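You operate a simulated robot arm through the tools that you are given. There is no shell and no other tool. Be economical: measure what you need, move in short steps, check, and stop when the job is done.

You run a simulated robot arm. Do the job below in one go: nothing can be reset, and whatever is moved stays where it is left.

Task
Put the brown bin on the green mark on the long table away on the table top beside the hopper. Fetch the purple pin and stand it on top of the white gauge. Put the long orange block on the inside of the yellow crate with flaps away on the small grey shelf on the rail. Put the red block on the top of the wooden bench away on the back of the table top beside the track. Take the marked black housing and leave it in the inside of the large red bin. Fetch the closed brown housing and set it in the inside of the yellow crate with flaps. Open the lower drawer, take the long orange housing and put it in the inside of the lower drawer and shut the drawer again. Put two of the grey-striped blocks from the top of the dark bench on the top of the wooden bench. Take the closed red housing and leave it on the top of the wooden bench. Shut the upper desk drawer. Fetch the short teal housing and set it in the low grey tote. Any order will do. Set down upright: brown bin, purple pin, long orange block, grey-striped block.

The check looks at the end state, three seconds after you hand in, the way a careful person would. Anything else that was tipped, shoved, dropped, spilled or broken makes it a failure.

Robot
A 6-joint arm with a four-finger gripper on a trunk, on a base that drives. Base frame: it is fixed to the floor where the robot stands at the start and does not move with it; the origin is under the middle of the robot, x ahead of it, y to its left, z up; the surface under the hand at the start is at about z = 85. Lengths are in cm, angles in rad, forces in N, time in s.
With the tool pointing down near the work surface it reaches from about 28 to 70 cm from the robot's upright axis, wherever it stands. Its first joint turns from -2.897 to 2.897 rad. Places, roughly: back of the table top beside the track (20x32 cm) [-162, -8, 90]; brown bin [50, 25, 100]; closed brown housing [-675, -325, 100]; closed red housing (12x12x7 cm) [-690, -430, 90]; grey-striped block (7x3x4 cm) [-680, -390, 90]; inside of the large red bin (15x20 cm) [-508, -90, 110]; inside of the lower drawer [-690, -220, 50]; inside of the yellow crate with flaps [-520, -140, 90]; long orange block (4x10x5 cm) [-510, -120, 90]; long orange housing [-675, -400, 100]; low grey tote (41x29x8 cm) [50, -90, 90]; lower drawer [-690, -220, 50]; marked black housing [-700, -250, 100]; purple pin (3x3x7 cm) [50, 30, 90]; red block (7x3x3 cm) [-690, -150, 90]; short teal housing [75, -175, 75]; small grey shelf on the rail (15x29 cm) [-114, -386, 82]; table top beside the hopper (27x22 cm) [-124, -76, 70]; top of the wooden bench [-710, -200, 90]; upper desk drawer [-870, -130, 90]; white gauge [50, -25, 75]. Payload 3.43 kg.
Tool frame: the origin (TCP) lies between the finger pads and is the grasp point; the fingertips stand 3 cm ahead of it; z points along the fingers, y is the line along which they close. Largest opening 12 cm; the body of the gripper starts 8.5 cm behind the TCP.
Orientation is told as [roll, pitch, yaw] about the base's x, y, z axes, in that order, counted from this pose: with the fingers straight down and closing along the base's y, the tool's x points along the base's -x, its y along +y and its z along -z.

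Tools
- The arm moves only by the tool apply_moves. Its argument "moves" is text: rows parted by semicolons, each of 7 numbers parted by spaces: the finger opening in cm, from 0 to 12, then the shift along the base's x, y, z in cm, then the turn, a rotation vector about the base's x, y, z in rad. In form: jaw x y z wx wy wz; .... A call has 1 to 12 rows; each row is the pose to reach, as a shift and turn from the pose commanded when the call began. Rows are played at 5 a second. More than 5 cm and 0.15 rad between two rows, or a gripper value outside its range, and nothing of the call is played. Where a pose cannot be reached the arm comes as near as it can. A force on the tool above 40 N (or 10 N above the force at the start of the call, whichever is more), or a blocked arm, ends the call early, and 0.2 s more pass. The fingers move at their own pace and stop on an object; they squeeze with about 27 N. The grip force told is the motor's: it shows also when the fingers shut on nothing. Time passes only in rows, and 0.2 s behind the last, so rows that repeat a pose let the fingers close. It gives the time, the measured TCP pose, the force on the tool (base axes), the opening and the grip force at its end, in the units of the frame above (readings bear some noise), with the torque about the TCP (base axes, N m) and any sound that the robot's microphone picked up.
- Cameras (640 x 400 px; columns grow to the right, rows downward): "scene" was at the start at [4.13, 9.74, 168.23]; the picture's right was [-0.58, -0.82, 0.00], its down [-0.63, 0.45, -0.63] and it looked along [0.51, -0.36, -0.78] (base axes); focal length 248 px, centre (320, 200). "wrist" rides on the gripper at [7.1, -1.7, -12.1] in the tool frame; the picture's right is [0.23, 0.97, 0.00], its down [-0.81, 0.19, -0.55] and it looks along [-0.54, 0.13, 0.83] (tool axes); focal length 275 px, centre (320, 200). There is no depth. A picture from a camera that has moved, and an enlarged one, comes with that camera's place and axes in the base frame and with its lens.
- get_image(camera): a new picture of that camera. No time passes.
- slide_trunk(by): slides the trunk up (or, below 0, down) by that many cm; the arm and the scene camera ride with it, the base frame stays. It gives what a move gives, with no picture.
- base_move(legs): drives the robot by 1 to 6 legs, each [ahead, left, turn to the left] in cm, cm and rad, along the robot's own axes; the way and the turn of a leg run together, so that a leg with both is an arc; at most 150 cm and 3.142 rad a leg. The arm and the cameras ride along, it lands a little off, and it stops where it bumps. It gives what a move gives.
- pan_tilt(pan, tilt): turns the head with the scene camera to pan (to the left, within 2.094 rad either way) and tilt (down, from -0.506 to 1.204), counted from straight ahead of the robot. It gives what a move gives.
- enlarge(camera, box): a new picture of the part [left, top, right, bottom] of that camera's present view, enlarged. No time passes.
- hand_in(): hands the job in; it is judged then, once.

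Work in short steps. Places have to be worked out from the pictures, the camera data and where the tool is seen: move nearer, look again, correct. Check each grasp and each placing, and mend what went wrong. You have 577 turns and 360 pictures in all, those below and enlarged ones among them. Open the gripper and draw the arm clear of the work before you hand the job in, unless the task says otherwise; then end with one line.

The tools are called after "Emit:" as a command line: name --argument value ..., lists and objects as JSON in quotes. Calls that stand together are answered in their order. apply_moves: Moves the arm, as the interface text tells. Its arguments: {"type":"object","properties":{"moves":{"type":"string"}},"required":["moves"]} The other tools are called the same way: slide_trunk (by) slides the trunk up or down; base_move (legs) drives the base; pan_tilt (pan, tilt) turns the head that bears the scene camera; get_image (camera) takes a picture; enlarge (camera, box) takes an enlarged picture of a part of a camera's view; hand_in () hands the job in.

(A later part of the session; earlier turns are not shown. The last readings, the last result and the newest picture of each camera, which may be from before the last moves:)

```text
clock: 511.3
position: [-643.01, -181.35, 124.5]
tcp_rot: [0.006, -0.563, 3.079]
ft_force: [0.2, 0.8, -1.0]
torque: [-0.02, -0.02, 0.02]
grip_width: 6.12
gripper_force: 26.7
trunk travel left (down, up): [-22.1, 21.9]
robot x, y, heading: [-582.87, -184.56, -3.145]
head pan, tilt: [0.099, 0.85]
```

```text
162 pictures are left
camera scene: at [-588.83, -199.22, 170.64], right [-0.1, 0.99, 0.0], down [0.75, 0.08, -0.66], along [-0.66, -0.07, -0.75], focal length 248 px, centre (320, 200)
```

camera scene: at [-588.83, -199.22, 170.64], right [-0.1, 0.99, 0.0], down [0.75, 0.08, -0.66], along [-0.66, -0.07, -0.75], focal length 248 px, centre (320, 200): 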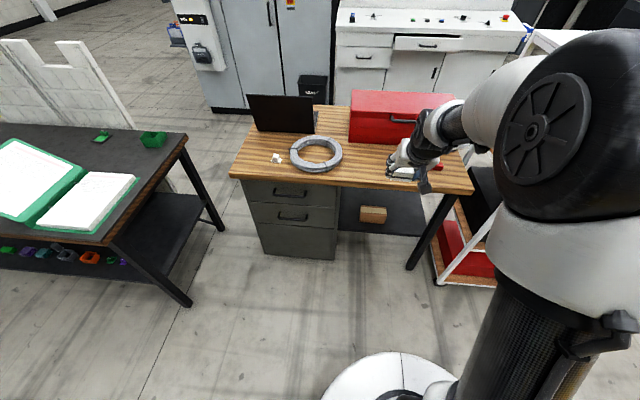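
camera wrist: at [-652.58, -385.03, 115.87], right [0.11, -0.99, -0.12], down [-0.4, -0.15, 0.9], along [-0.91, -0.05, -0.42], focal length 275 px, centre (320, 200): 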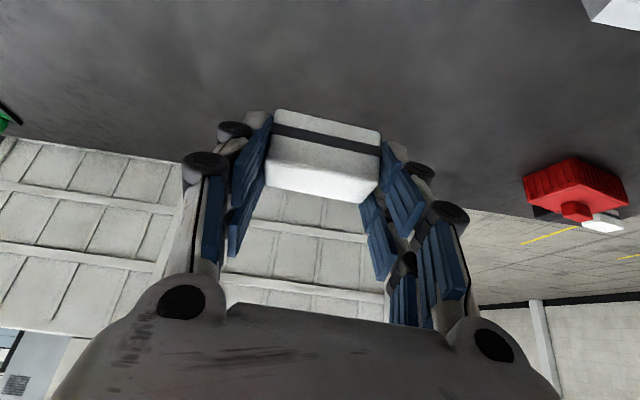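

Drive 30 ahead and 5 left, then lower.

Emit:
base_move --legs '[[30, 5, 0]]'

Emit:
apply_moves --moves "0 -4 0 -3 0 0 0; 0 -8 0 -6 0 0 0; 0 -11 0 -10 0 0 0; 0 -11 0 -14 0 0 0; 0 -11 0 -18 0 0 0; 0 -11 0 -22 0 0 0"

Emit:
get_image --camera "wrist"

Emit:
enlarge --camera "scene" --box '[250, 60, 500, 240]'

```text
clock: 513.4
position: [-673.66, -186.21, 124.56]
tcp_rot: [0.008, -0.56, 3.076]
ft_force: [-0.5, -0.3, -0.9]
torque: [0.0, -0.02, -0.01]
grip_width: 6.13
gripper_force: 27.4
trunk travel left (down, up): [-22.1, 21.9]
robot x, y, heading: [-613.71, -189.89, 3.144]
head pan, tilt: [0.099, 0.85]
```

```text
clock: 514.8
position: [-684.64, -186.3, 102.61]
tcp_rot: [0.005, -0.561, 3.077]
ft_force: [-0.6, -0.1, -1.7]
torque: [-0.02, -0.02, -0.01]
grip_width: 6.17
gripper_force: 26.7
trunk travel left (down, up): [-22.1, 21.9]
robot x, y, heading: [-613.73, -189.58, 3.137]
head pan, tilt: [0.099, 0.85]
```

```text
161 pictures are left
camera wrist: at [-672.09, -185.32, 108.82], right [0.13, -0.98, -0.12], down [-0.4, -0.16, 0.9], along [-0.91, -0.07, -0.42], focal length 275 px, centre (320, 200)
```

wrist: 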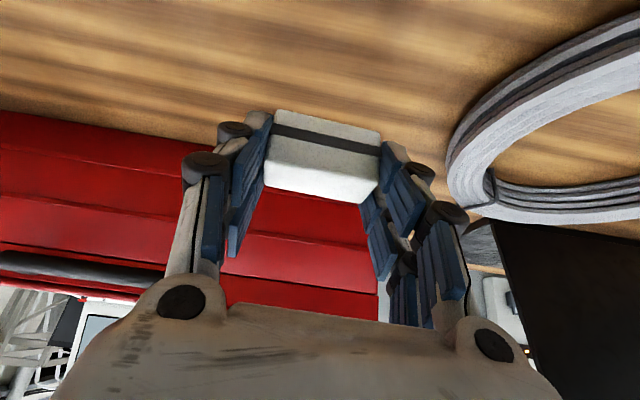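

```text
2.22 times, centred on (375, 150) of scene
camera zoom: at [-619.59, -204.29, 170.63], right [-0.1, 1.0, 0.0], down [0.75, 0.07, -0.66], along [-0.66, -0.06, -0.75], focal length 550 px, centre (198, 311)
```

zoom: 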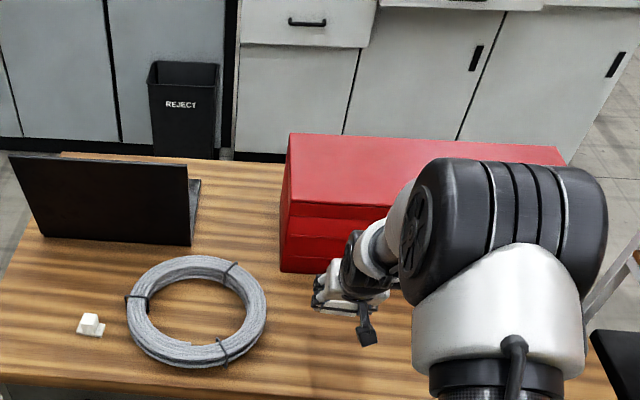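

The coil is near; shift 3 cm to the right (+y), then lower to near the bench.

Emit:
apply_moves --moves "0 1 3 -2 0 0 0; 0 1.5 3.5 -5 0 0 0; 0 1.5 3.5 -8 0 0 0; 0 1.5 3.5 -9.4 0 0 0; 0 1.5 3.5 -9.4 0 0 0"

Emit:
get_image --camera "wrist"

```text
clock: 516.0
position: [-682.93, -182.74, 93.62]
tcp_rot: [0.006, -0.566, 3.079]
ft_force: [7.3, 4.6, 25.9]
torque: [1.06, -0.42, -0.12]
grip_width: 6.16
gripper_force: 27.3
out of reach, approached as far as the arm can: row 2, 3
trunk travel left (down, up): [-22.1, 21.9]
robot x, y, heading: [-613.94, -189.33, 3.14]
head pan, tilt: [0.099, 0.85]
```

```text
159 pictures are left
camera wrist: at [-670.29, -181.68, 99.85], right [0.13, -0.98, -0.12], down [-0.4, -0.16, 0.9], along [-0.91, -0.07, -0.41], focal length 275 px, centre (320, 200)
```

wrist: 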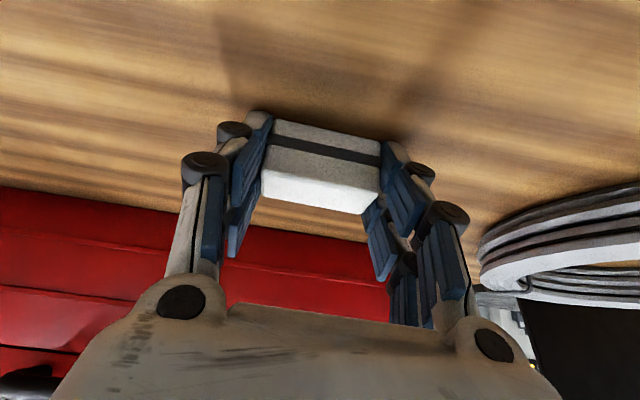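

Touched at 93.6. Ease by 0.4 and open.

Emit:
apply_moves --moves "0 0 0 0.3 0 0 0; 0 0 0 0.4 0 0 0; 7.5 0 0 0.4 0 0 0; 8 0 0 0.4 0 0 0; 8 0 0 0.4 0 0 0"

Emit:
apply_moves --moves "8 0 0 2 0 0 0; 8 0 0 5 0 0 0; 8 1 0 9 0 0 0; 8 3 0 13 0 0 0; 8 6 0 17 0 0 0"

Emit:
get_image --camera "wrist"

```text
clock: 517.2
position: [-682.96, -182.84, 93.49]
tcp_rot: [0.008, -0.561, 3.075]
ft_force: [-0.5, -0.1, 0.2]
torque: [0.0, -0.02, 0.02]
grip_width: 8.01
gripper_force: 0.0
trunk travel left (down, up): [-22.1, 21.9]
robot x, y, heading: [-613.38, -189.45, 3.142]
head pan, tilt: [0.099, 0.85]
```

```text
clock: 518.4
position: [-676.98, -182.73, 110.52]
tcp_rot: [0.007, -0.563, 3.077]
ft_force: [0.0, -0.5, 0.4]
torque: [0.01, 0.05, 0.03]
grip_width: 8.03
gripper_force: 0.1
trunk travel left (down, up): [-22.1, 21.9]
robot x, y, heading: [-613.37, -189.8, 3.14]
head pan, tilt: [0.099, 0.85]
```

```text
158 pictures are left
camera wrist: at [-664.35, -181.74, 116.86], right [0.13, -0.98, -0.12], down [-0.4, -0.16, 0.9], along [-0.91, -0.07, -0.42], focal length 275 px, centre (320, 200)
```

wrist: 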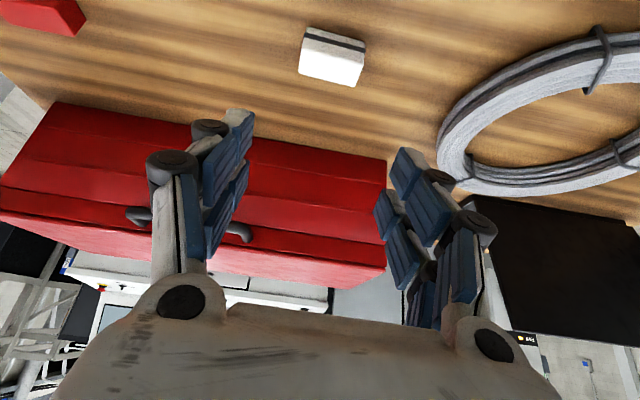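

Striped block 1 stands on the bench. Undo the tilt and retract.

Emit:
apply_moves --moves "8 3 0 2 0 -0.1 0; 8 6 0 4 0 -0.2 0; 8 9 0 6 0 -0.3 0; 8 12 0 8 0 -0.4 0; 8 15 0 8 0 -0.5 0; 8 18 0 8 0 -0.563 0; 8 20 0 8 0 -0.563 0.05"

Emit:
slide_trunk --by 15

Emit:
base_move --legs '[[-25, 0, 0], [0, 145, 0], [0, 145, 0]]'

Emit:
pan_tilt --pan 0.0 --tilt 0.6

Emit:
get_image --camera "scene"

```text
clock: 520.0
position: [-656.99, -182.76, 118.61]
tcp_rot: [-0.018, 0.001, 3.133]
ft_force: [0.0, -0.1, 0.3]
torque: [-0.02, 0.01, -0.01]
grip_width: 8.04
gripper_force: 0.1
trunk travel left (down, up): [-22.1, 21.9]
robot x, y, heading: [-613.42, -189.48, 3.139]
head pan, tilt: [0.099, 0.85]
```

```text
clock: 521.8
position: [-657.1, -182.65, 133.45]
tcp_rot: [-0.017, 0.001, 3.133]
ft_force: [1.1, -0.1, 0.6]
torque: [-0.01, 0.0, -0.01]
grip_width: 8.0
gripper_force: 0.0
trunk travel left (down, up): [-37.1, 6.9]
robot x, y, heading: [-613.54, -189.63, 3.138]
head pan, tilt: [0.099, 0.85]
```

```text
clock: 537.2
position: [-631.98, -472.82, 133.58]
tcp_rot: [-0.015, 0.003, 3.137]
ft_force: [0.5, -0.1, -0.1]
torque: [0.06, -0.02, -0.01]
grip_width: 8.01
gripper_force: 0.1
trunk travel left (down, up): [-37.1, 6.9]
robot x, y, heading: [-588.56, -479.62, -3.137]
head pan, tilt: [0.099, 0.85]
```

```text
clock: 537.9
position: [-631.85, -472.74, 133.55]
tcp_rot: [-0.015, 0.0, 3.135]
ft_force: [-0.5, 0.6, 0.2]
torque: [-0.02, 0.0, -0.03]
grip_width: 8.03
gripper_force: 0.2
trunk travel left (down, up): [-37.1, 6.9]
robot x, y, heading: [-588.52, -479.18, -3.143]
head pan, tilt: [0.0, 0.6]
```

```text
157 pictures are left
camera scene: at [-595.39, -493.32, 187.72], right [0.0, 1.0, 0.0], down [0.57, 0.0, -0.82], along [-0.82, 0.0, -0.57], focal length 248 px, centre (320, 200)
```

scene: 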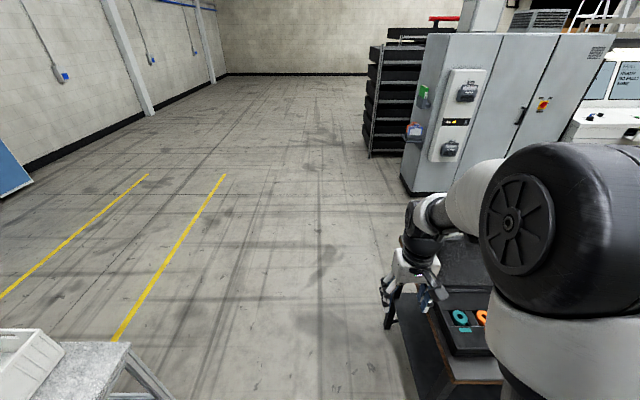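

Open floor ahead. Drive 98 ahead with 8 left, then turn right to face the table's end.

Emit:
base_move --legs '[[98, 8, 0], [0, 0, -1.57]]'

Emit:
pan_tilt --pan 0.0 --tilt 0.85

Emit:
get_image --camera "scene"

Emit:
get_image --camera "wrist"

```text
clock: 546.9
position: [-680.08, -445.35, 133.49]
tcp_rot: [-0.016, 0.001, 1.586]
ft_force: [-0.1, 0.3, -0.2]
torque: [-0.01, 0.01, -0.03]
grip_width: 8.03
gripper_force: 0.0
trunk travel left (down, up): [-37.1, 6.9]
robot x, y, heading: [-685.98, -488.82, 1.597]
head pan, tilt: [0.0, 0.6]
```

```text
clock: 547.6
position: [-680.01, -445.37, 133.7]
tcp_rot: [-0.015, 0.0, 1.587]
ft_force: [-0.9, 0.2, -1.2]
torque: [-0.02, 0.02, 0.01]
grip_width: 7.99
gripper_force: 0.1
trunk travel left (down, up): [-37.1, 6.9]
robot x, y, heading: [-685.88, -488.89, 1.598]
head pan, tilt: [0.0, 0.85]
```

```text
156 pictures are left
camera scene: at [-700.07, -483.28, 185.64], right [1.0, 0.02, 0.0], down [0.02, -0.75, -0.66], along [-0.02, 0.66, -0.75], focal length 248 px, centre (320, 200)
```

scene: 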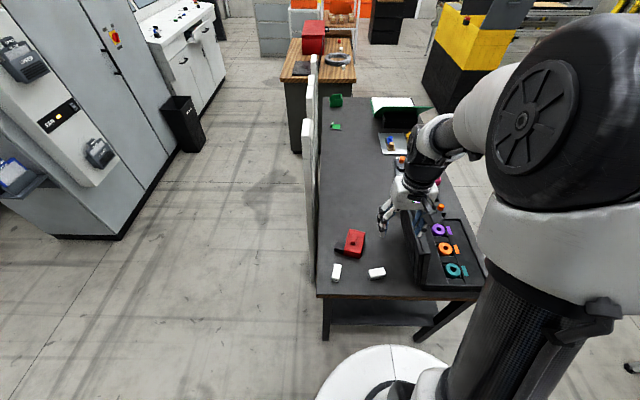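

```text
155 pictures are left
camera wrist: at [-678.37, -452.38, 145.55], right [-0.97, -0.25, -0.01], down [-0.21, 0.81, 0.55], along [-0.12, 0.54, -0.84], focal length 275 px, centre (320, 200)
```

wrist: 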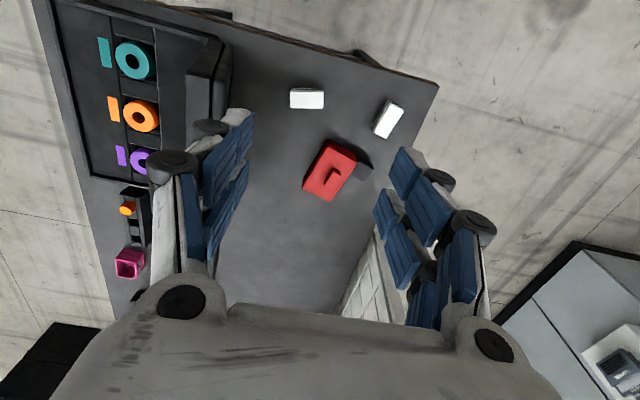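

Excellent view: red housing near (-687,-427), striped blocks near (-678,-440) and (-694,-440). Zoom on the red housing.

Emit:
enlarge --camera "wrist" --box '[260, 70, 440, 220]'

Emit:
enlarge --camera "scene" --box '[310, 210, 410, 300]'

```text
2.67 times, centred on (350, 145) of wrist
camera zoom: at [-678.37, -452.38, 145.55], right [-0.97, -0.25, -0.01], down [-0.21, 0.81, 0.55], along [-0.12, 0.54, -0.84], focal length 734 px, centre (240, 347)
```

zoom: 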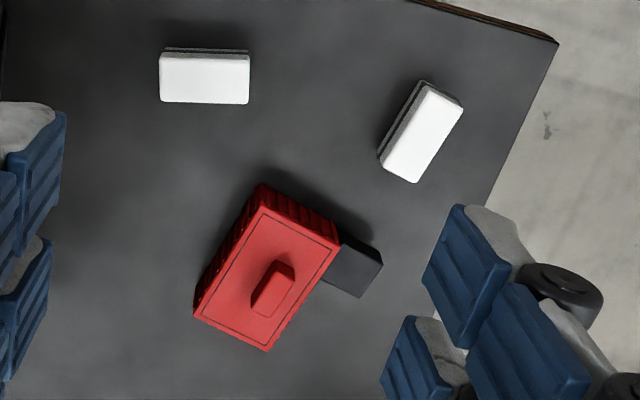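

```text
4.44 times, centred on (360, 255) of scene
camera zoom: at [-700.07, -483.28, 185.64], right [1.0, 0.02, 0.0], down [0.02, -0.75, -0.66], along [-0.02, 0.66, -0.75], focal length 1101 px, centre (142, -44)
```

zoom: 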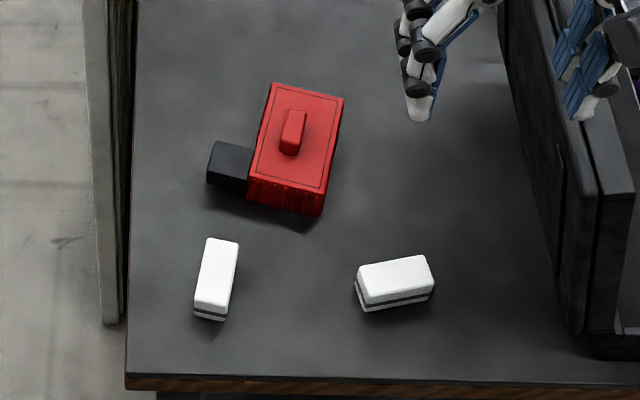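

Red housing: 11.3×6.9, long axis about 1.335 rad, knob at (-686.6,-426.4), lid top near z 95. I'll grip the knob across its narrow side: turn -0.25, go above it.

Emit:
apply_moves --moves "6 -1.5 4 -2 0 0 -0.12; 6 -3 8 -5 0 0 -0.253; 6 -4.5 12 -7 0 0 -0.253; 6 -6 16 -9 0 0 -0.253; 6 -6.6 19 -12 0 0 -0.253; 6 -6.6 19 -16 0 0 -0.253; 6 -6.6 19 -20 0 0 -0.253; 6 -6.6 19 -24 0 0 -0.253; 6 -6.6 19 -28 0 0 -0.253"

Emit:
get_image --camera "wrist"

```text
refused: row 2 steps farther than a row can; nothing moved
```

```text
152 pictures are left
camera wrist: at [-678.37, -452.38, 145.55], right [-0.97, -0.25, -0.01], down [-0.21, 0.81, 0.55], along [-0.12, 0.54, -0.84], focal length 275 px, centre (320, 200)
```

wrist: 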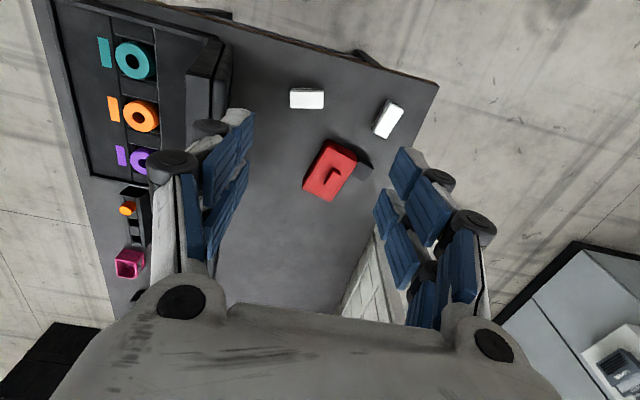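

Shorten the steps.

Emit:
apply_moves --moves "6 -1.3 3.8 -2 0 0 -0.1; 6 -2.6 7.6 -4 0 0 -0.2; 6 -4 11.4 -6 0 0 -0.253; 6 -5.3 15.2 -8 0 0 -0.253; 6 -6.6 19 -10 0 0 -0.253; 6 -6.6 19 -14.5 0 0 -0.253; 6 -6.6 19 -19 0 0 -0.253; 6 -6.6 19 -23.5 0 0 -0.253; 6 -6.6 19 -28 0 0 -0.253"

Emit:
get_image --camera "wrist"

```text
clock: 549.6
position: [-686.71, -426.42, 105.4]
tcp_rot: [-0.016, 0.0, 1.335]
ft_force: [0.5, 1.1, 0.1]
torque: [-0.06, 0.01, -0.02]
grip_width: 6.0
gripper_force: 0.1
trunk travel left (down, up): [-37.1, 6.9]
robot x, y, heading: [-685.6, -488.75, 1.592]
head pan, tilt: [0.0, 0.85]
```

```text
151 pictures are left
camera wrist: at [-686.91, -433.65, 117.35], right [-1.0, 0.0, -0.01], down [0.0, 0.84, 0.55], along [0.01, 0.55, -0.84], focal length 275 px, centre (320, 200)
```

wrist: 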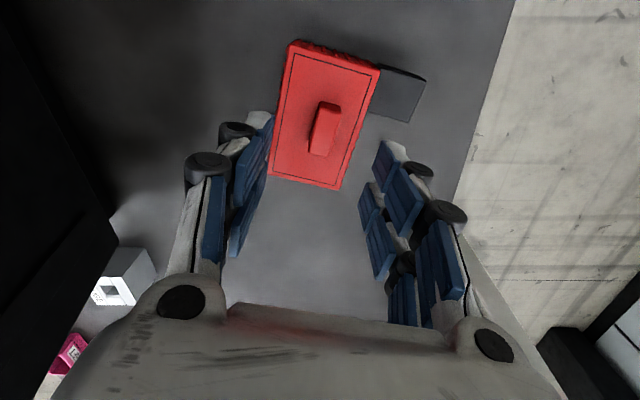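

Knob at (-687.2,-426.6). Lower to z 98.5 with 4.5 opening.

Emit:
apply_moves --moves "4.5 -0.5 -0.2 -2.5 0 0 -0.04; 4.5 -0.5 -0.2 -5 0 0 -0.04; 4.5 -0.5 -0.2 -6.3 0 0 -0.04; 4.5 -0.5 -0.2 -6.8 0 0 -0.04"

Emit:
enlarge --camera "wrist" --box '[200, 60, 440, 260]'

```text
clock: 550.6
position: [-687.18, -426.53, 98.74]
tcp_rot: [-0.015, 0.001, 1.292]
ft_force: [0.9, 1.0, 1.1]
torque: [0.01, 0.01, -0.01]
grip_width: 4.51
gripper_force: 0.0
trunk travel left (down, up): [-37.1, 6.9]
robot x, y, heading: [-686.29, -488.95, 1.596]
head pan, tilt: [0.0, 0.85]
```

```text
2.00 times, centred on (320, 160) of wrist
camera zoom: at [-687.57, -433.76, 110.68], right [-1.0, 0.04, -0.01], down [0.03, 0.84, 0.55], along [0.04, 0.55, -0.84], focal length 551 px, centre (320, 280)
```

zoom: 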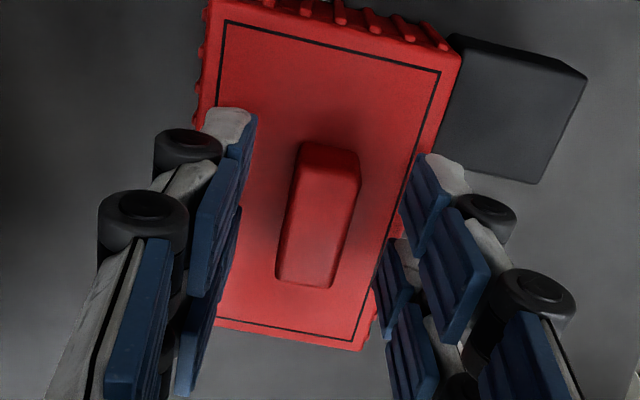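

Lower 1.3 more with care and close.

Emit:
apply_moves --moves "4.5 0 0 -0.4 0 0 0; 4.5 0 0 -0.8 0 0 0; 4.5 0 0 -1.1 0 0 0; 4.5 0 0 -1.1 0 0 0"

Emit:
apply_moves --moves "3 0 0 0 0 0 0; 1 0 0 0 0 0 0; 0 0 0 0 0 0 0; 0 0 0 0 0 0 0; 0 0 0 0 0 0 0"

Emit:
enlarge --camera "wrist" --box '[200, 60, 440, 260]'

```text
clock: 551.6
position: [-687.18, -426.5, 97.62]
tcp_rot: [-0.014, 0.001, 1.294]
ft_force: [-0.3, -0.3, 0.7]
torque: [0.0, 0.0, -0.03]
grip_width: 4.51
gripper_force: 0.1
trunk travel left (down, up): [-37.1, 6.9]
robot x, y, heading: [-685.73, -488.84, 1.598]
head pan, tilt: [0.0, 0.85]
```

```text
clock: 552.8
position: [-687.12, -426.55, 97.66]
tcp_rot: [-0.015, 0.0, 1.294]
ft_force: [0.7, -0.1, -0.1]
torque: [0.02, -0.02, 0.03]
grip_width: 1.91
gripper_force: 27.1
trunk travel left (down, up): [-37.1, 6.9]
robot x, y, heading: [-685.75, -488.95, 1.594]
head pan, tilt: [0.0, 0.85]
```

```text
2.00 times, centred on (320, 160) of wrist
camera zoom: at [-687.59, -433.76, 109.61], right [-1.0, 0.04, -0.01], down [0.03, 0.84, 0.55], along [0.04, 0.55, -0.84], focal length 551 px, centre (320, 280)
```

zoom: 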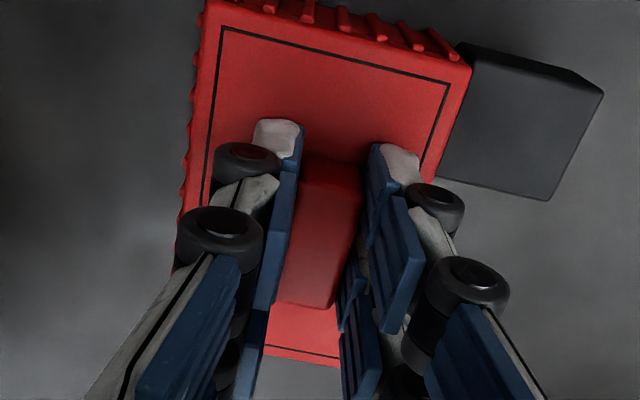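

Knob gripped at 1.91. Lift a little and check.

Emit:
apply_moves --moves "0 0 0 0.5 0 0 0; 0 0 0 1.2 0 0 0; 0 0 0 2.2 0 0 0; 0 0 0 3.5 0 0 0"

Emit:
get_image --camera "wrist"

Emit:
enlarge --camera "scene" --box '[310, 190, 430, 300]'

```text
clock: 553.8
position: [-687.03, -426.51, 101.23]
tcp_rot: [-0.016, -0.001, 1.292]
ft_force: [0.5, -0.3, -2.7]
torque: [0.01, 0.04, -0.03]
grip_width: 1.87
gripper_force: 26.4
trunk travel left (down, up): [-37.1, 6.9]
robot x, y, heading: [-686.12, -489.12, 1.596]
head pan, tilt: [0.0, 0.85]
```

```text
148 pictures are left
camera wrist: at [-687.55, -433.75, 113.24], right [-1.0, 0.04, -0.01], down [0.03, 0.83, 0.55], along [0.04, 0.55, -0.84], focal length 275 px, centre (320, 200)
```

wrist: 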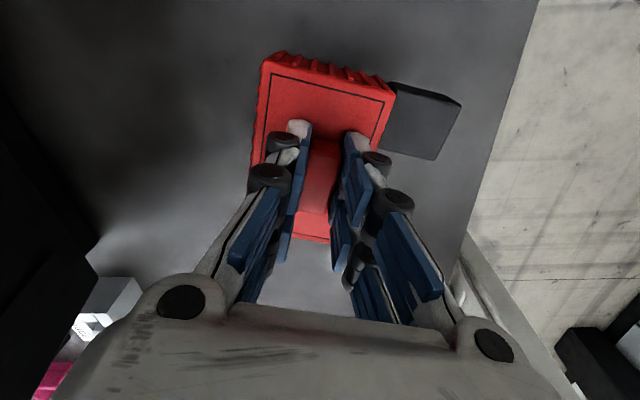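

```text
3.64 times, centred on (370, 245) of scene
camera zoom: at [-700.06, -483.27, 185.64], right [1.0, 0.02, 0.0], down [0.02, -0.75, -0.66], along [-0.02, 0.66, -0.75], focal length 901 px, centre (138, 36)
```

zoom: 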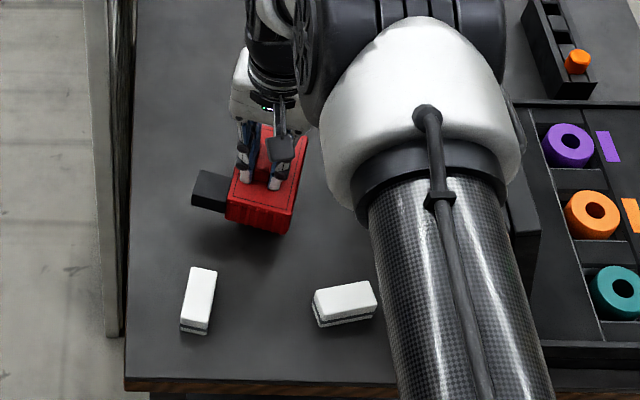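

The whole housing lifts. Raise and draw in.

Emit:
apply_moves --moves "0 0 -1 4 0 0 0; 0 0 -3 8 0 0 0; 0 0 -6 11.5 0 0 0; 0 0 -9 15 0 0 0; 0 0 -12 18 0 0 0; 0 0 -15 21 0 0 0; 0 0 -17 24 0 0 0"

Emit:
base_move --legs '[[-4, 0, 0], [0, 0, 1.55], [-98, 0, 0]]'

Emit:
get_image --camera "wrist"

```text
clock: 555.4
position: [-686.88, -443.6, 125.4]
tcp_rot: [-0.016, 0.0, 1.294]
ft_force: [-0.6, 0.0, -3.0]
torque: [0.01, 0.01, 0.02]
grip_width: 1.89
gripper_force: 26.6
trunk travel left (down, up): [-37.1, 6.9]
robot x, y, heading: [-685.43, -489.23, 1.591]
head pan, tilt: [0.0, 0.85]
```

```text
clock: 564.8
position: [-632.39, -494.47, 125.2]
tcp_rot: [-0.015, 0.0, 2.808]
ft_force: [1.0, -0.8, -2.5]
torque: [-0.01, -0.01, 0.0]
grip_width: 1.87
gripper_force: 27.1
trunk travel left (down, up): [-37.1, 6.9]
robot x, y, heading: [-586.97, -496.23, 3.107]
head pan, tilt: [0.0, 0.85]
```

```text
146 pictures are left
camera wrist: at [-625.1, -495.37, 137.23], right [-0.1, -0.99, -0.01], down [-0.83, 0.08, 0.55], along [-0.55, 0.07, -0.84], focal length 275 px, centre (320, 200)
```

wrist: 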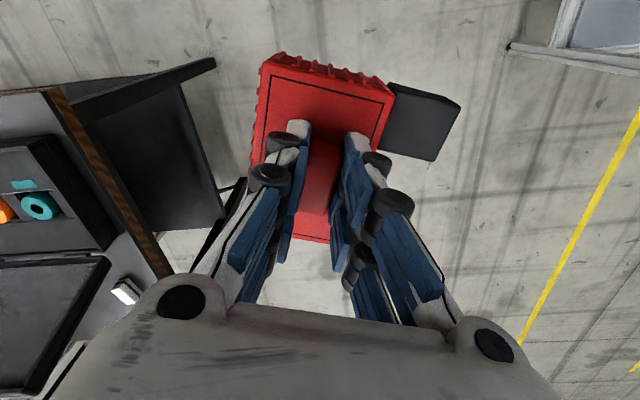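

Drive right 250 cm to the bench's left part.

Emit:
base_move --legs '[[0, -145, 0.02], [0, -107, 0]]'

Emit:
pan_tilt --pan 0.1 --tilt 0.85

Emit:
get_image --camera "scene"

```text
clock: 577.1
position: [-627.83, -242.6, 125.19]
tcp_rot: [-0.014, 0.003, 2.833]
ft_force: [0.5, 0.3, -3.3]
torque: [0.03, -0.03, -0.01]
grip_width: 1.89
gripper_force: 26.8
trunk travel left (down, up): [-37.1, 6.9]
robot x, y, heading: [-582.31, -242.6, 3.129]
head pan, tilt: [0.0, 0.85]
```

```text
clock: 577.8
position: [-627.85, -242.71, 125.19]
tcp_rot: [-0.015, 0.002, 2.832]
ft_force: [-0.5, 0.3, -2.5]
torque: [0.01, -0.01, 0.01]
grip_width: 1.88
gripper_force: 26.9
trunk travel left (down, up): [-37.1, 6.9]
robot x, y, heading: [-582.19, -242.83, 3.136]
head pan, tilt: [0.099, 0.85]
```

```text
145 pictures are left
camera scene: at [-588.48, -257.75, 185.63], right [-0.09, 1.0, 0.0], down [0.75, 0.07, -0.66], along [-0.66, -0.06, -0.75], focal length 248 px, centre (320, 200)
```

scene: 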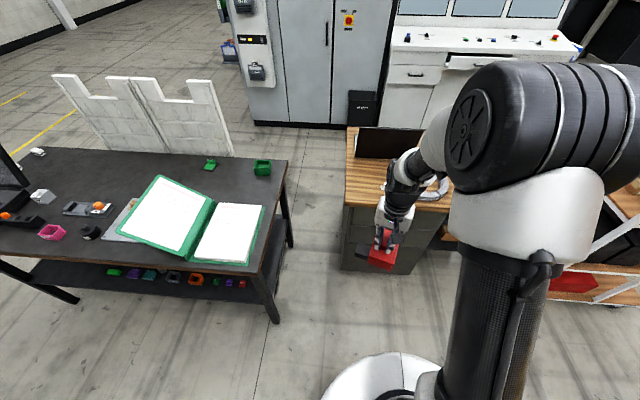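

Drive 45 ahead, then extend over the free left part of the bench.

Emit:
base_move --legs '[[45, 0, 0]]'

Emit:
apply_moves --moves "0 -4.5 0.5 0 0 0 0; 0 -9 1 0 0 0 0; 0 -13.5 1.5 -2 0 0 0; 0 -17 1.5 -5 0 0 0; 0 -19.5 1.5 -9 0 0 0; 0 -19.5 1.5 -13 0 0 0"

Emit:
get_image --camera "wrist"

Emit:
get_image --camera "scene"

```text
clock: 580.5
position: [-672.94, -242.52, 125.25]
tcp_rot: [-0.016, 0.003, 2.833]
ft_force: [0.6, -0.2, -1.5]
torque: [-0.02, 0.0, 0.0]
grip_width: 1.89
gripper_force: 26.6
trunk travel left (down, up): [-37.1, 6.9]
robot x, y, heading: [-626.89, -242.76, 3.137]
head pan, tilt: [0.099, 0.85]
```

```text
clock: 581.9
position: [-692.29, -241.0, 112.26]
tcp_rot: [-0.017, 0.0, 2.833]
ft_force: [-0.1, -0.1, -2.2]
torque: [0.0, -0.04, 0.01]
grip_width: 1.88
gripper_force: 26.9
trunk travel left (down, up): [-37.1, 6.9]
robot x, y, heading: [-627.34, -242.35, 3.136]
head pan, tilt: [0.099, 0.85]
```

```text
144 pictures are left
camera wrist: at [-684.97, -241.74, 124.28], right [-0.07, -1.0, -0.01], down [-0.83, 0.05, 0.55], along [-0.55, 0.05, -0.84], focal length 275 px, centre (320, 200)
```

wrist: 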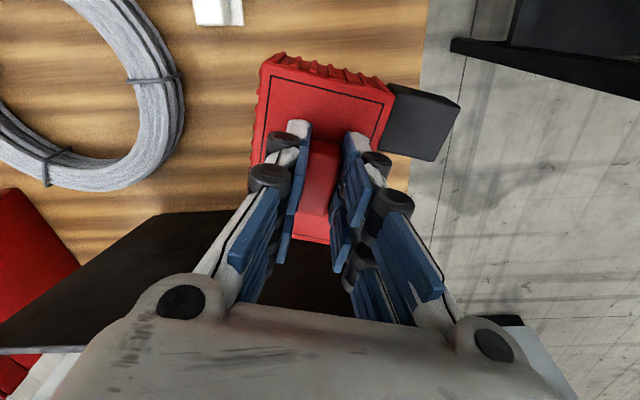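

```text
143 pictures are left
camera scene: at [-633.38, -257.41, 185.63], right [-0.09, 1.0, 0.0], down [0.75, 0.07, -0.66], along [-0.66, -0.06, -0.75], focal length 248 px, centre (320, 200)
```

scene: 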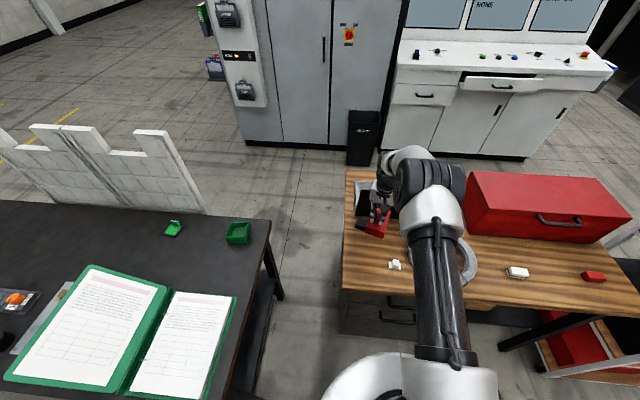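

Check the laptop lid's position relative to the housing.

Emit:
enlarge --camera "scene" --box '[320, 130, 480, 300]'

Emit:
enlarge --camera "wrist" --box '[100, 0, 480, 340]'

```text
2.35 times, centred on (400, 215) of scene
camera zoom: at [-633.38, -257.41, 185.63], right [-0.09, 1.0, 0.0], down [0.75, 0.07, -0.66], along [-0.66, -0.06, -0.75], focal length 583 px, centre (132, 165)
```

zoom: 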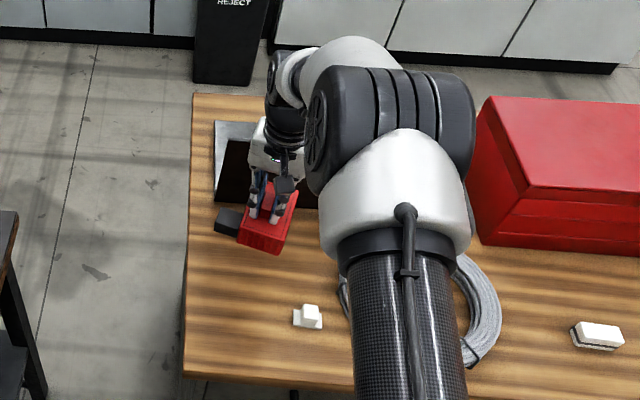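

```text
1.18 times, centred on (290, 170) of wrist
camera zoom: at [-684.97, -241.74, 124.28], right [-0.07, -1.0, -0.01], down [-0.83, 0.05, 0.55], along [-0.55, 0.05, -0.84], focal length 324 px, centre (355, 235)
```

zoom: 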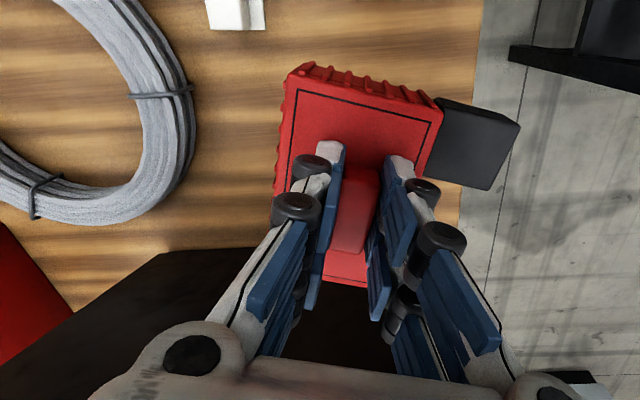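

The lid stands at x≈-709, 10 cm behind the housing: fine. I shift y +2, x -0.5 and lower to near the bench.

Emit:
apply_moves --moves "0 -0.5 2 -3 0 0 0; 0 -0.5 2 -7 0 0 0; 0 -0.5 2 -11 0 0 0; 0 -0.5 2 -13 0 0 0; 0 -0.5 2 -13 0 0 0"

Emit:
apply_moves --moves "0 0 0 -0.5 0 0 0; 0 0 0 -1 0 0 0; 0 0 0 -1.5 0 0 0; 0 0 0 -1.5 0 0 0"

```text
clock: 583.1
position: [-692.62, -238.95, 99.26]
tcp_rot: [-0.016, 0.002, 2.835]
ft_force: [-0.2, -0.6, -2.5]
torque: [-0.01, -0.01, 0.0]
grip_width: 1.88
gripper_force: 27.3
trunk travel left (down, up): [-37.1, 6.9]
robot x, y, heading: [-627.56, -242.98, 3.134]
head pan, tilt: [0.099, 0.85]
```

```text
clock: 584.1
position: [-692.78, -238.9, 97.74]
tcp_rot: [-0.016, 0.002, 2.834]
ft_force: [0.3, 0.1, -3.1]
torque: [-0.04, -0.01, -0.03]
grip_width: 1.89
gripper_force: 27.0
trunk travel left (down, up): [-37.1, 6.9]
robot x, y, heading: [-627.51, -242.71, 3.131]
head pan, tilt: [0.099, 0.85]
```

Emit:
apply_moves --moves "0 0 0 -0.3 0 0 0; 0 0 0 -0.6 0 0 0; 0 0 0 -0.6 0 0 0"

Emit:
apply_moves --moves "0 0 0 -0.3 0 0 0; 0 0 0 -0.6 0 0 0; 0 0 0 -0.6 0 0 0"

```text
clock: 584.9
position: [-692.75, -238.81, 97.36]
tcp_rot: [-0.013, -0.004, 2.836]
ft_force: [3.0, 2.7, 20.2]
torque: [0.12, -0.01, 0.01]
grip_width: 1.91
gripper_force: 27.4
trunk travel left (down, up): [-37.1, 6.9]
robot x, y, heading: [-627.51, -242.49, 3.135]
head pan, tilt: [0.099, 0.85]
```

```text
clock: 585.4
position: [-693.09, -238.91, 97.5]
tcp_rot: [-0.013, -0.01, 2.834]
ft_force: [5.9, 1.1, 18.9]
torque: [-0.43, -0.38, 0.13]
grip_width: 1.87
gripper_force: 27.2
trunk travel left (down, up): [-37.1, 6.9]
robot x, y, heading: [-627.31, -243.12, 3.14]
head pan, tilt: [0.099, 0.85]
stopped in row 2: the force on the tool passed its limit at 44 N (the readings are from after the stop); the commanded pose is now the measured one
```

Placed (contact at 97.4). Open and rise.

Emit:
apply_moves --moves "3 0 0 0 0 0 0; 4.5 0 0 0 0 0 0; 4.5 0 0 0.1 0 0 0; 4.5 0 0 3 0 0 0; 4.5 0 0 7 0 0 0; 4.5 2 0 11 0 0 0; 4.5 5 0 15 0 0 0; 4.5 9 0 17 0 0 0; 4.5 13 0 19 0 0 0; 4.5 17 0 20 0 0 0"

Emit:
get_image --camera "wrist"

```text
clock: 587.6
position: [-676.05, -238.81, 117.17]
tcp_rot: [-0.013, -0.006, 2.833]
ft_force: [1.3, -0.1, 0.2]
torque: [0.0, 0.02, -0.02]
grip_width: 4.49
gripper_force: 0.1
trunk travel left (down, up): [-37.1, 6.9]
robot x, y, heading: [-627.41, -242.84, 3.139]
head pan, tilt: [0.099, 0.85]
```

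```text
140 pictures are left
camera wrist: at [-668.61, -239.44, 129.18], right [-0.08, -1.0, -0.01], down [-0.83, 0.05, 0.56], along [-0.55, 0.05, -0.83], focal length 275 px, centre (320, 200)
```

wrist: 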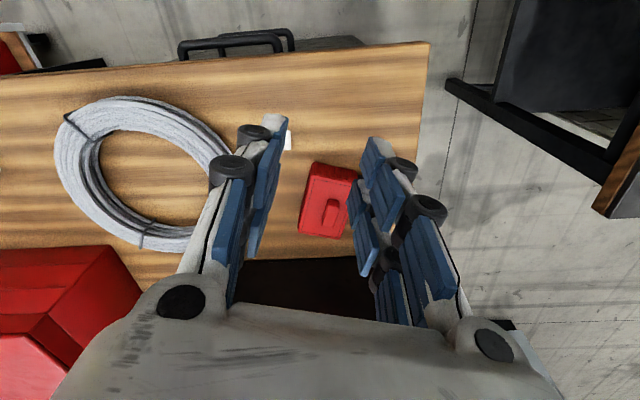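

The red housing is on the bench. Drive back to the dark bench's left end for the second striped block.

Emit:
base_move --legs '[[-45, 0, 0], [0, 130, 0], [0, 122, 0], [103, 0, 0], [0, 0, -1.56]]'

Emit:
get_image --camera "wrist"

```text
clock: 611.0
position: [-683.07, -450.33, 117.27]
tcp_rot: [-0.014, -0.005, 1.319]
ft_force: [-0.8, 0.9, 0.4]
torque: [0.01, 0.03, -0.04]
grip_width: 4.5
gripper_force: 0.1
trunk travel left (down, up): [-37.1, 6.9]
robot x, y, heading: [-684.04, -499.2, 1.62]
head pan, tilt: [0.099, 0.85]
```

```text
139 pictures are left
camera wrist: at [-683.36, -457.61, 129.12], right [-1.0, 0.02, -0.01], down [0.01, 0.83, 0.55], along [0.02, 0.55, -0.83], focal length 275 px, centre (320, 200)
```

wrist: 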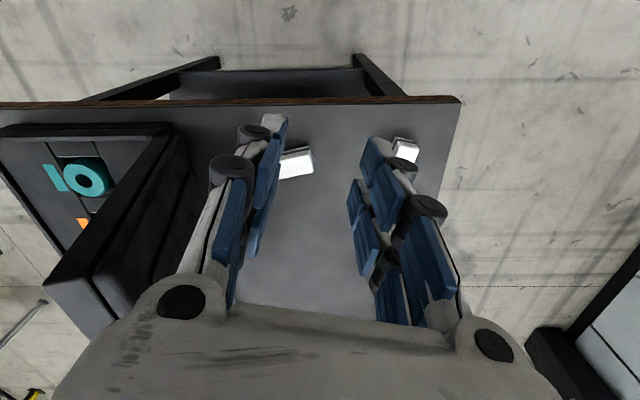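

Block B (-694.3,-441) suits my hand's present yaw across its width. Move above it.

Emit:
apply_moves --moves "7 -4 2.5 0 0 0 -0.06; 7 -8 5 -2 0 0 -0.12; 7 -11.2 7.5 -4 0 0 -0.12; 7 -11.2 9.3 -7 0 0 -0.12; 7 -11.2 9.3 -11 0 0 -0.12"

Emit:
get_image --camera "wrist"

```text
refused: row 2 steps farther than a row can; nothing moved
```

```text
138 pictures are left
camera wrist: at [-683.36, -457.61, 129.12], right [-1.0, 0.02, -0.01], down [0.01, 0.83, 0.55], along [0.02, 0.55, -0.83], focal length 275 px, centre (320, 200)
```

wrist: 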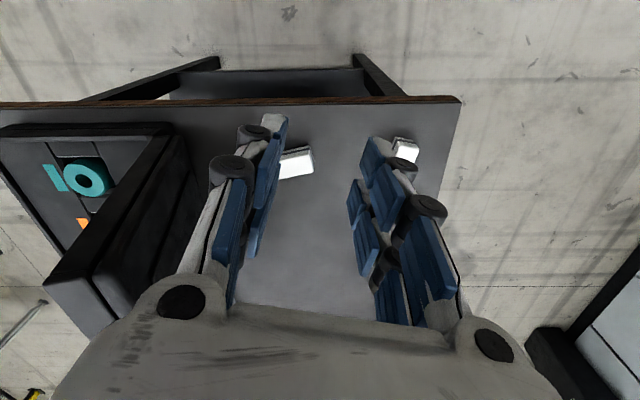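

Emit:
apply_moves --moves "7 -3.5 2.5 -1 0 0 -0.06; 7 -7 5 -2 0 0 -0.12; 7 -10 7.5 -4 0 0 -0.12; 7 -11.2 9.3 -7 0 0 -0.12; 7 -11.2 9.3 -11 0 0 -0.12"

Emit:
get_image --camera "wrist"

```text
clock: 612.2
position: [-694.17, -440.61, 106.09]
tcp_rot: [-0.013, -0.004, 1.2]
ft_force: [-0.8, 0.1, -0.3]
torque: [-0.01, 0.01, 0.02]
grip_width: 7.01
gripper_force: 0.0
trunk travel left (down, up): [-37.1, 6.9]
robot x, y, heading: [-684.21, -499.48, 1.624]
head pan, tilt: [0.099, 0.85]
```

```text
137 pictures are left
camera wrist: at [-695.41, -447.89, 117.97], right [-0.99, 0.14, -0.01], down [0.11, 0.83, 0.55], along [0.09, 0.55, -0.83], focal length 275 px, centre (320, 200)
```

wrist: 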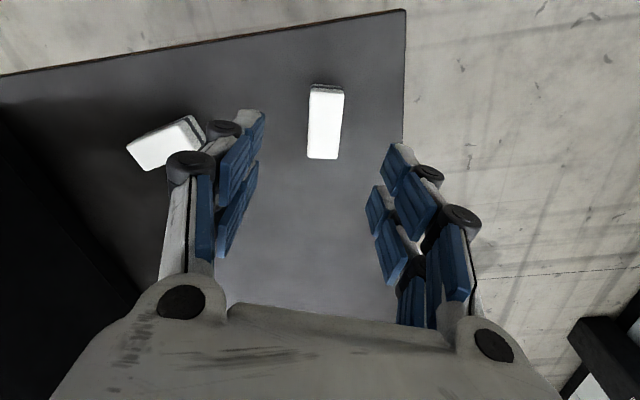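

Turn +0.13 and lower onto it.

Emit:
apply_moves --moves "7 0 0.3 -4 0 0 0.07; 7 0 0.3 -8 0 0 0.13; 7 0 0.3 -10.5 0 0 0.13; 7 0 0.3 -12 0 0 0.13; 7 0 0.3 -12.5 0 0 0.13"

Emit:
get_image --camera "wrist"

```text
clock: 613.4
position: [-694.26, -440.68, 93.71]
tcp_rot: [-0.013, -0.006, 1.33]
ft_force: [0.4, -0.1, -0.6]
torque: [0.01, 0.01, 0.01]
grip_width: 6.98
gripper_force: 0.1
trunk travel left (down, up): [-37.1, 6.9]
robot x, y, heading: [-684.57, -499.36, 1.62]
head pan, tilt: [0.099, 0.85]
```

```text
136 pictures are left
camera wrist: at [-694.52, -447.99, 105.65], right [-1.0, 0.01, -0.01], down [0.0, 0.83, 0.55], along [0.02, 0.55, -0.83], focal length 275 px, centre (320, 200)
```

wrist: 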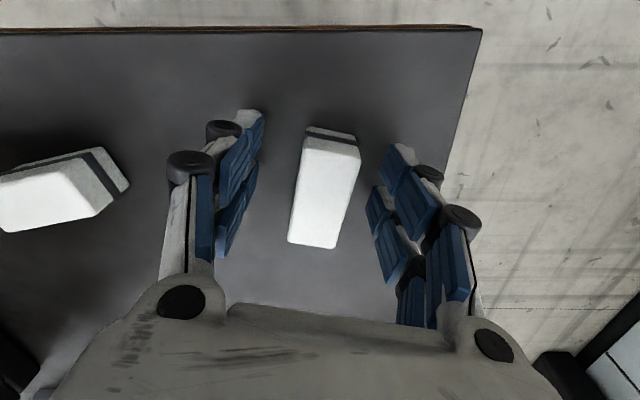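

Aligned. Close.

Emit:
apply_moves --moves "5 0 0.2 0 0 0 0; 3 0 0.2 0 0 0 0; 1 0 0.2 0 0 0 0; 0 0 0.2 0 0 0 0; 0 0 0.2 0 0 0 0; 0 0 0.2 0 0 0 0"

Emit:
apply_moves --moves "0 0 0 1 0 0 0; 0 0 0 3 0 0 0; 0 0 0 7 0 0 0; 0 0 -2 11 0 0 0; 0 0 -5 15 0 0 0; 0 0 -8 19 0 0 0; 0 0 -10 23 0 0 0"

Emit:
get_image --camera "wrist"

```text
clock: 614.8
position: [-694.27, -440.59, 93.7]
tcp_rot: [-0.014, -0.003, 1.329]
ft_force: [1.0, -0.2, -0.3]
torque: [0.0, -0.02, 0.05]
grip_width: 2.96
gripper_force: 26.5
trunk travel left (down, up): [-37.1, 6.9]
robot x, y, heading: [-684.18, -499.06, 1.618]
head pan, tilt: [0.099, 0.85]
```

```text
clock: 616.4
position: [-694.33, -450.63, 116.36]
tcp_rot: [-0.014, -0.006, 1.331]
ft_force: [0.4, -0.8, -0.5]
torque: [0.03, 0.02, -0.01]
grip_width: 2.93
gripper_force: 27.1
trunk travel left (down, up): [-37.1, 6.9]
robot x, y, heading: [-684.0, -498.95, 1.621]
head pan, tilt: [0.099, 0.85]
```

```text
135 pictures are left
camera wrist: at [-694.45, -457.94, 128.4], right [-1.0, 0.01, -0.01], down [0.0, 0.83, 0.55], along [0.02, 0.55, -0.83], focal length 275 px, centre (320, 200)
```

wrist: 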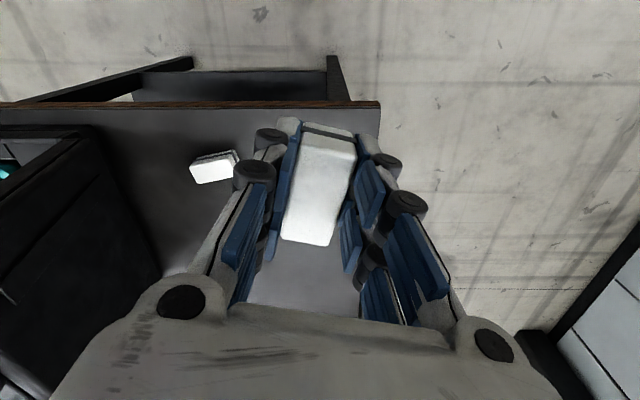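

Held (2.95). Drive to the wooden bench: turn, back out, go right.

Emit:
base_move --legs '[[0, 0, 1.52], [-103, 0, 0], [0, -145, 0], [0, -145, 0], [0, -47, 0]]'

Emit:
get_image --camera "scene"

```text
clock: 641.5
position: [-641.21, -167.6, 116.45]
tcp_rot: [-0.013, -0.004, 2.876]
ft_force: [0.1, 0.9, -1.8]
torque: [-0.02, -0.01, -0.01]
grip_width: 2.92
gripper_force: 27.5
trunk travel left (down, up): [-37.1, 6.9]
robot x, y, heading: [-592.15, -159.07, -3.116]
head pan, tilt: [0.099, 0.85]
```

```text
134 pictures are left
camera scene: at [-597.68, -173.69, 185.64], right [-0.12, 0.99, 0.0], down [0.75, 0.09, -0.66], along [-0.65, -0.08, -0.75], focal length 248 px, centre (320, 200)
```

scene: 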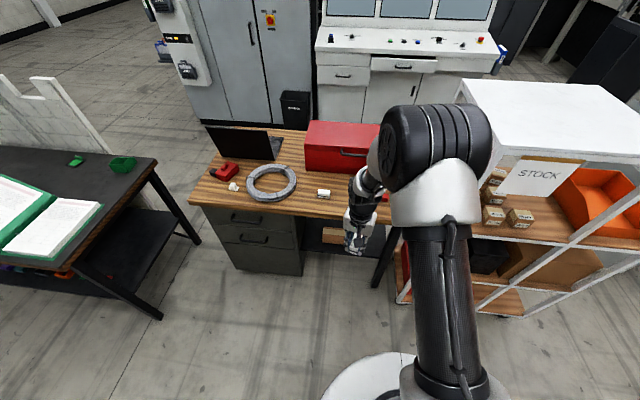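

Drive 30 ahead and extend to (-684,-171).

Emit:
base_move --legs '[[30, 3, 0]]'

Emit:
apply_moves --moves "0 -4 0 -1 0 0 0; 0 -8 0 -3 0 0 0; 0 -12 0 -6 0 0 0; 0 -13 0 -10 0 0 0"

Emit:
get_image --camera "wrist"

```text
clock: 643.6
position: [-671.98, -171.54, 116.33]
tcp_rot: [-0.014, -0.005, 2.879]
ft_force: [-0.3, -0.4, -0.8]
torque: [0.0, -0.02, 0.0]
grip_width: 2.94
gripper_force: 27.1
trunk travel left (down, up): [-37.1, 6.9]
robot x, y, heading: [-622.81, -162.82, -3.112]
head pan, tilt: [0.099, 0.85]
```

```text
clock: 644.6
position: [-684.91, -171.49, 106.55]
tcp_rot: [-0.013, -0.006, 2.878]
ft_force: [0.1, -0.3, 0.0]
torque: [-0.04, -0.03, -0.06]
grip_width: 2.94
gripper_force: 27.0
trunk travel left (down, up): [-37.1, 6.9]
robot x, y, heading: [-622.66, -162.6, -3.118]
head pan, tilt: [0.099, 0.85]
```

```text
133 pictures are left
camera wrist: at [-677.55, -171.84, 118.42], right [-0.03, -1.0, -0.01], down [-0.83, 0.02, 0.55], along [-0.55, 0.03, -0.83], focal length 275 px, centre (320, 200)
```

wrist: 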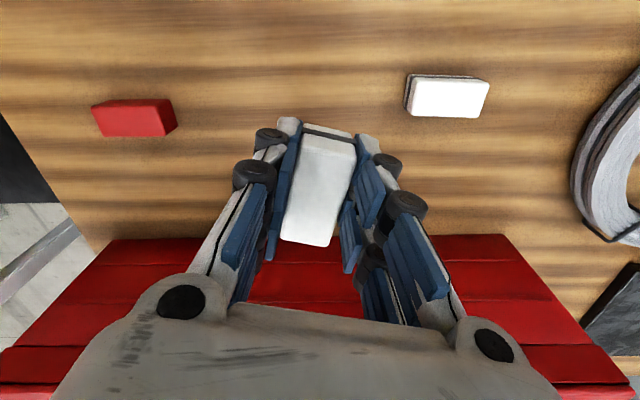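

Good spot. Lower gently.

Emit:
apply_moves --moves "0 0 0 -4 0 0 0; 0 0 0 -8 0 0 0; 0 0 0 -11 0 0 0; 0 0 0 -12.2 0 0 0; 0 0 0 -12.2 0 0 0"

Emit:
apply_moves --moves "0 0 0 -0.3 0 0 0; 0 0 0 -0.6 0 0 0; 0 0 0 -0.6 0 0 0"

```text
clock: 645.8
position: [-684.83, -171.58, 94.22]
tcp_rot: [-0.013, -0.004, 2.877]
ft_force: [0.8, -0.8, -0.9]
torque: [0.0, -0.04, 0.0]
grip_width: 2.93
gripper_force: 27.1
trunk travel left (down, up): [-37.1, 6.9]
robot x, y, heading: [-622.97, -162.53, -3.111]
head pan, tilt: [0.099, 0.85]
```

```text
clock: 646.6
position: [-684.7, -171.53, 93.71]
tcp_rot: [-0.014, -0.004, 2.878]
ft_force: [-0.6, 0.8, 0.7]
torque: [0.01, 0.05, -0.06]
grip_width: 2.96
gripper_force: 26.7
trunk travel left (down, up): [-37.1, 6.9]
robot x, y, heading: [-622.78, -162.95, -3.117]
head pan, tilt: [0.099, 0.85]
```

Emit:
apply_moves --moves "0 0 0 -0.3 0 0 0; 0 0 0 -0.5 0 0 0; 0 0 0 -0.5 0 0 0"

```text
clock: 647.4
position: [-684.87, -171.56, 93.32]
tcp_rot: [-0.012, -0.009, 2.877]
ft_force: [1.1, 0.8, 19.6]
torque: [0.03, -0.05, -0.03]
grip_width: 2.94
gripper_force: 27.0
trunk travel left (down, up): [-37.1, 6.9]
robot x, y, heading: [-622.75, -162.8, -3.113]
head pan, tilt: [0.099, 0.85]
```

Contact. Release and rise.

Emit:
apply_moves --moves "0 0 0 0.2 0 0 0; 4 0 0 0.2 0 0 0; 5 0 0 0.2 0 0 0; 5 0 0 0.2 0 0 0; 5 0 0 4 0 0 0; 5 0 0 8 0 0 0; 5 0 0 12 0 0 0; 5 1 0 16 0 0 0; 5 3 0 20 0 0 0"

Emit:
get_image --camera "wrist"

```text
clock: 649.4
position: [-681.79, -171.45, 113.25]
tcp_rot: [-0.014, -0.007, 2.877]
ft_force: [0.6, 0.0, 0.3]
torque: [0.01, 0.06, 0.03]
grip_width: 5.02
gripper_force: 0.1
trunk travel left (down, up): [-37.1, 6.9]
robot x, y, heading: [-622.98, -162.86, -3.112]
head pan, tilt: [0.099, 0.85]
```

```text
132 pictures are left
camera wrist: at [-674.38, -171.86, 125.25], right [-0.03, -1.0, -0.01], down [-0.83, 0.02, 0.55], along [-0.55, 0.03, -0.83], focal length 275 px, centre (320, 200)
```

wrist: 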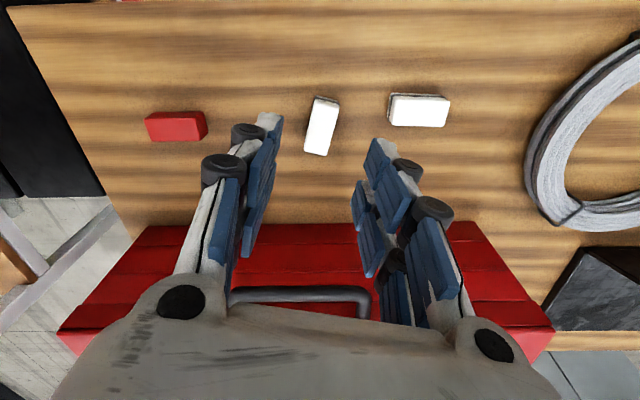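

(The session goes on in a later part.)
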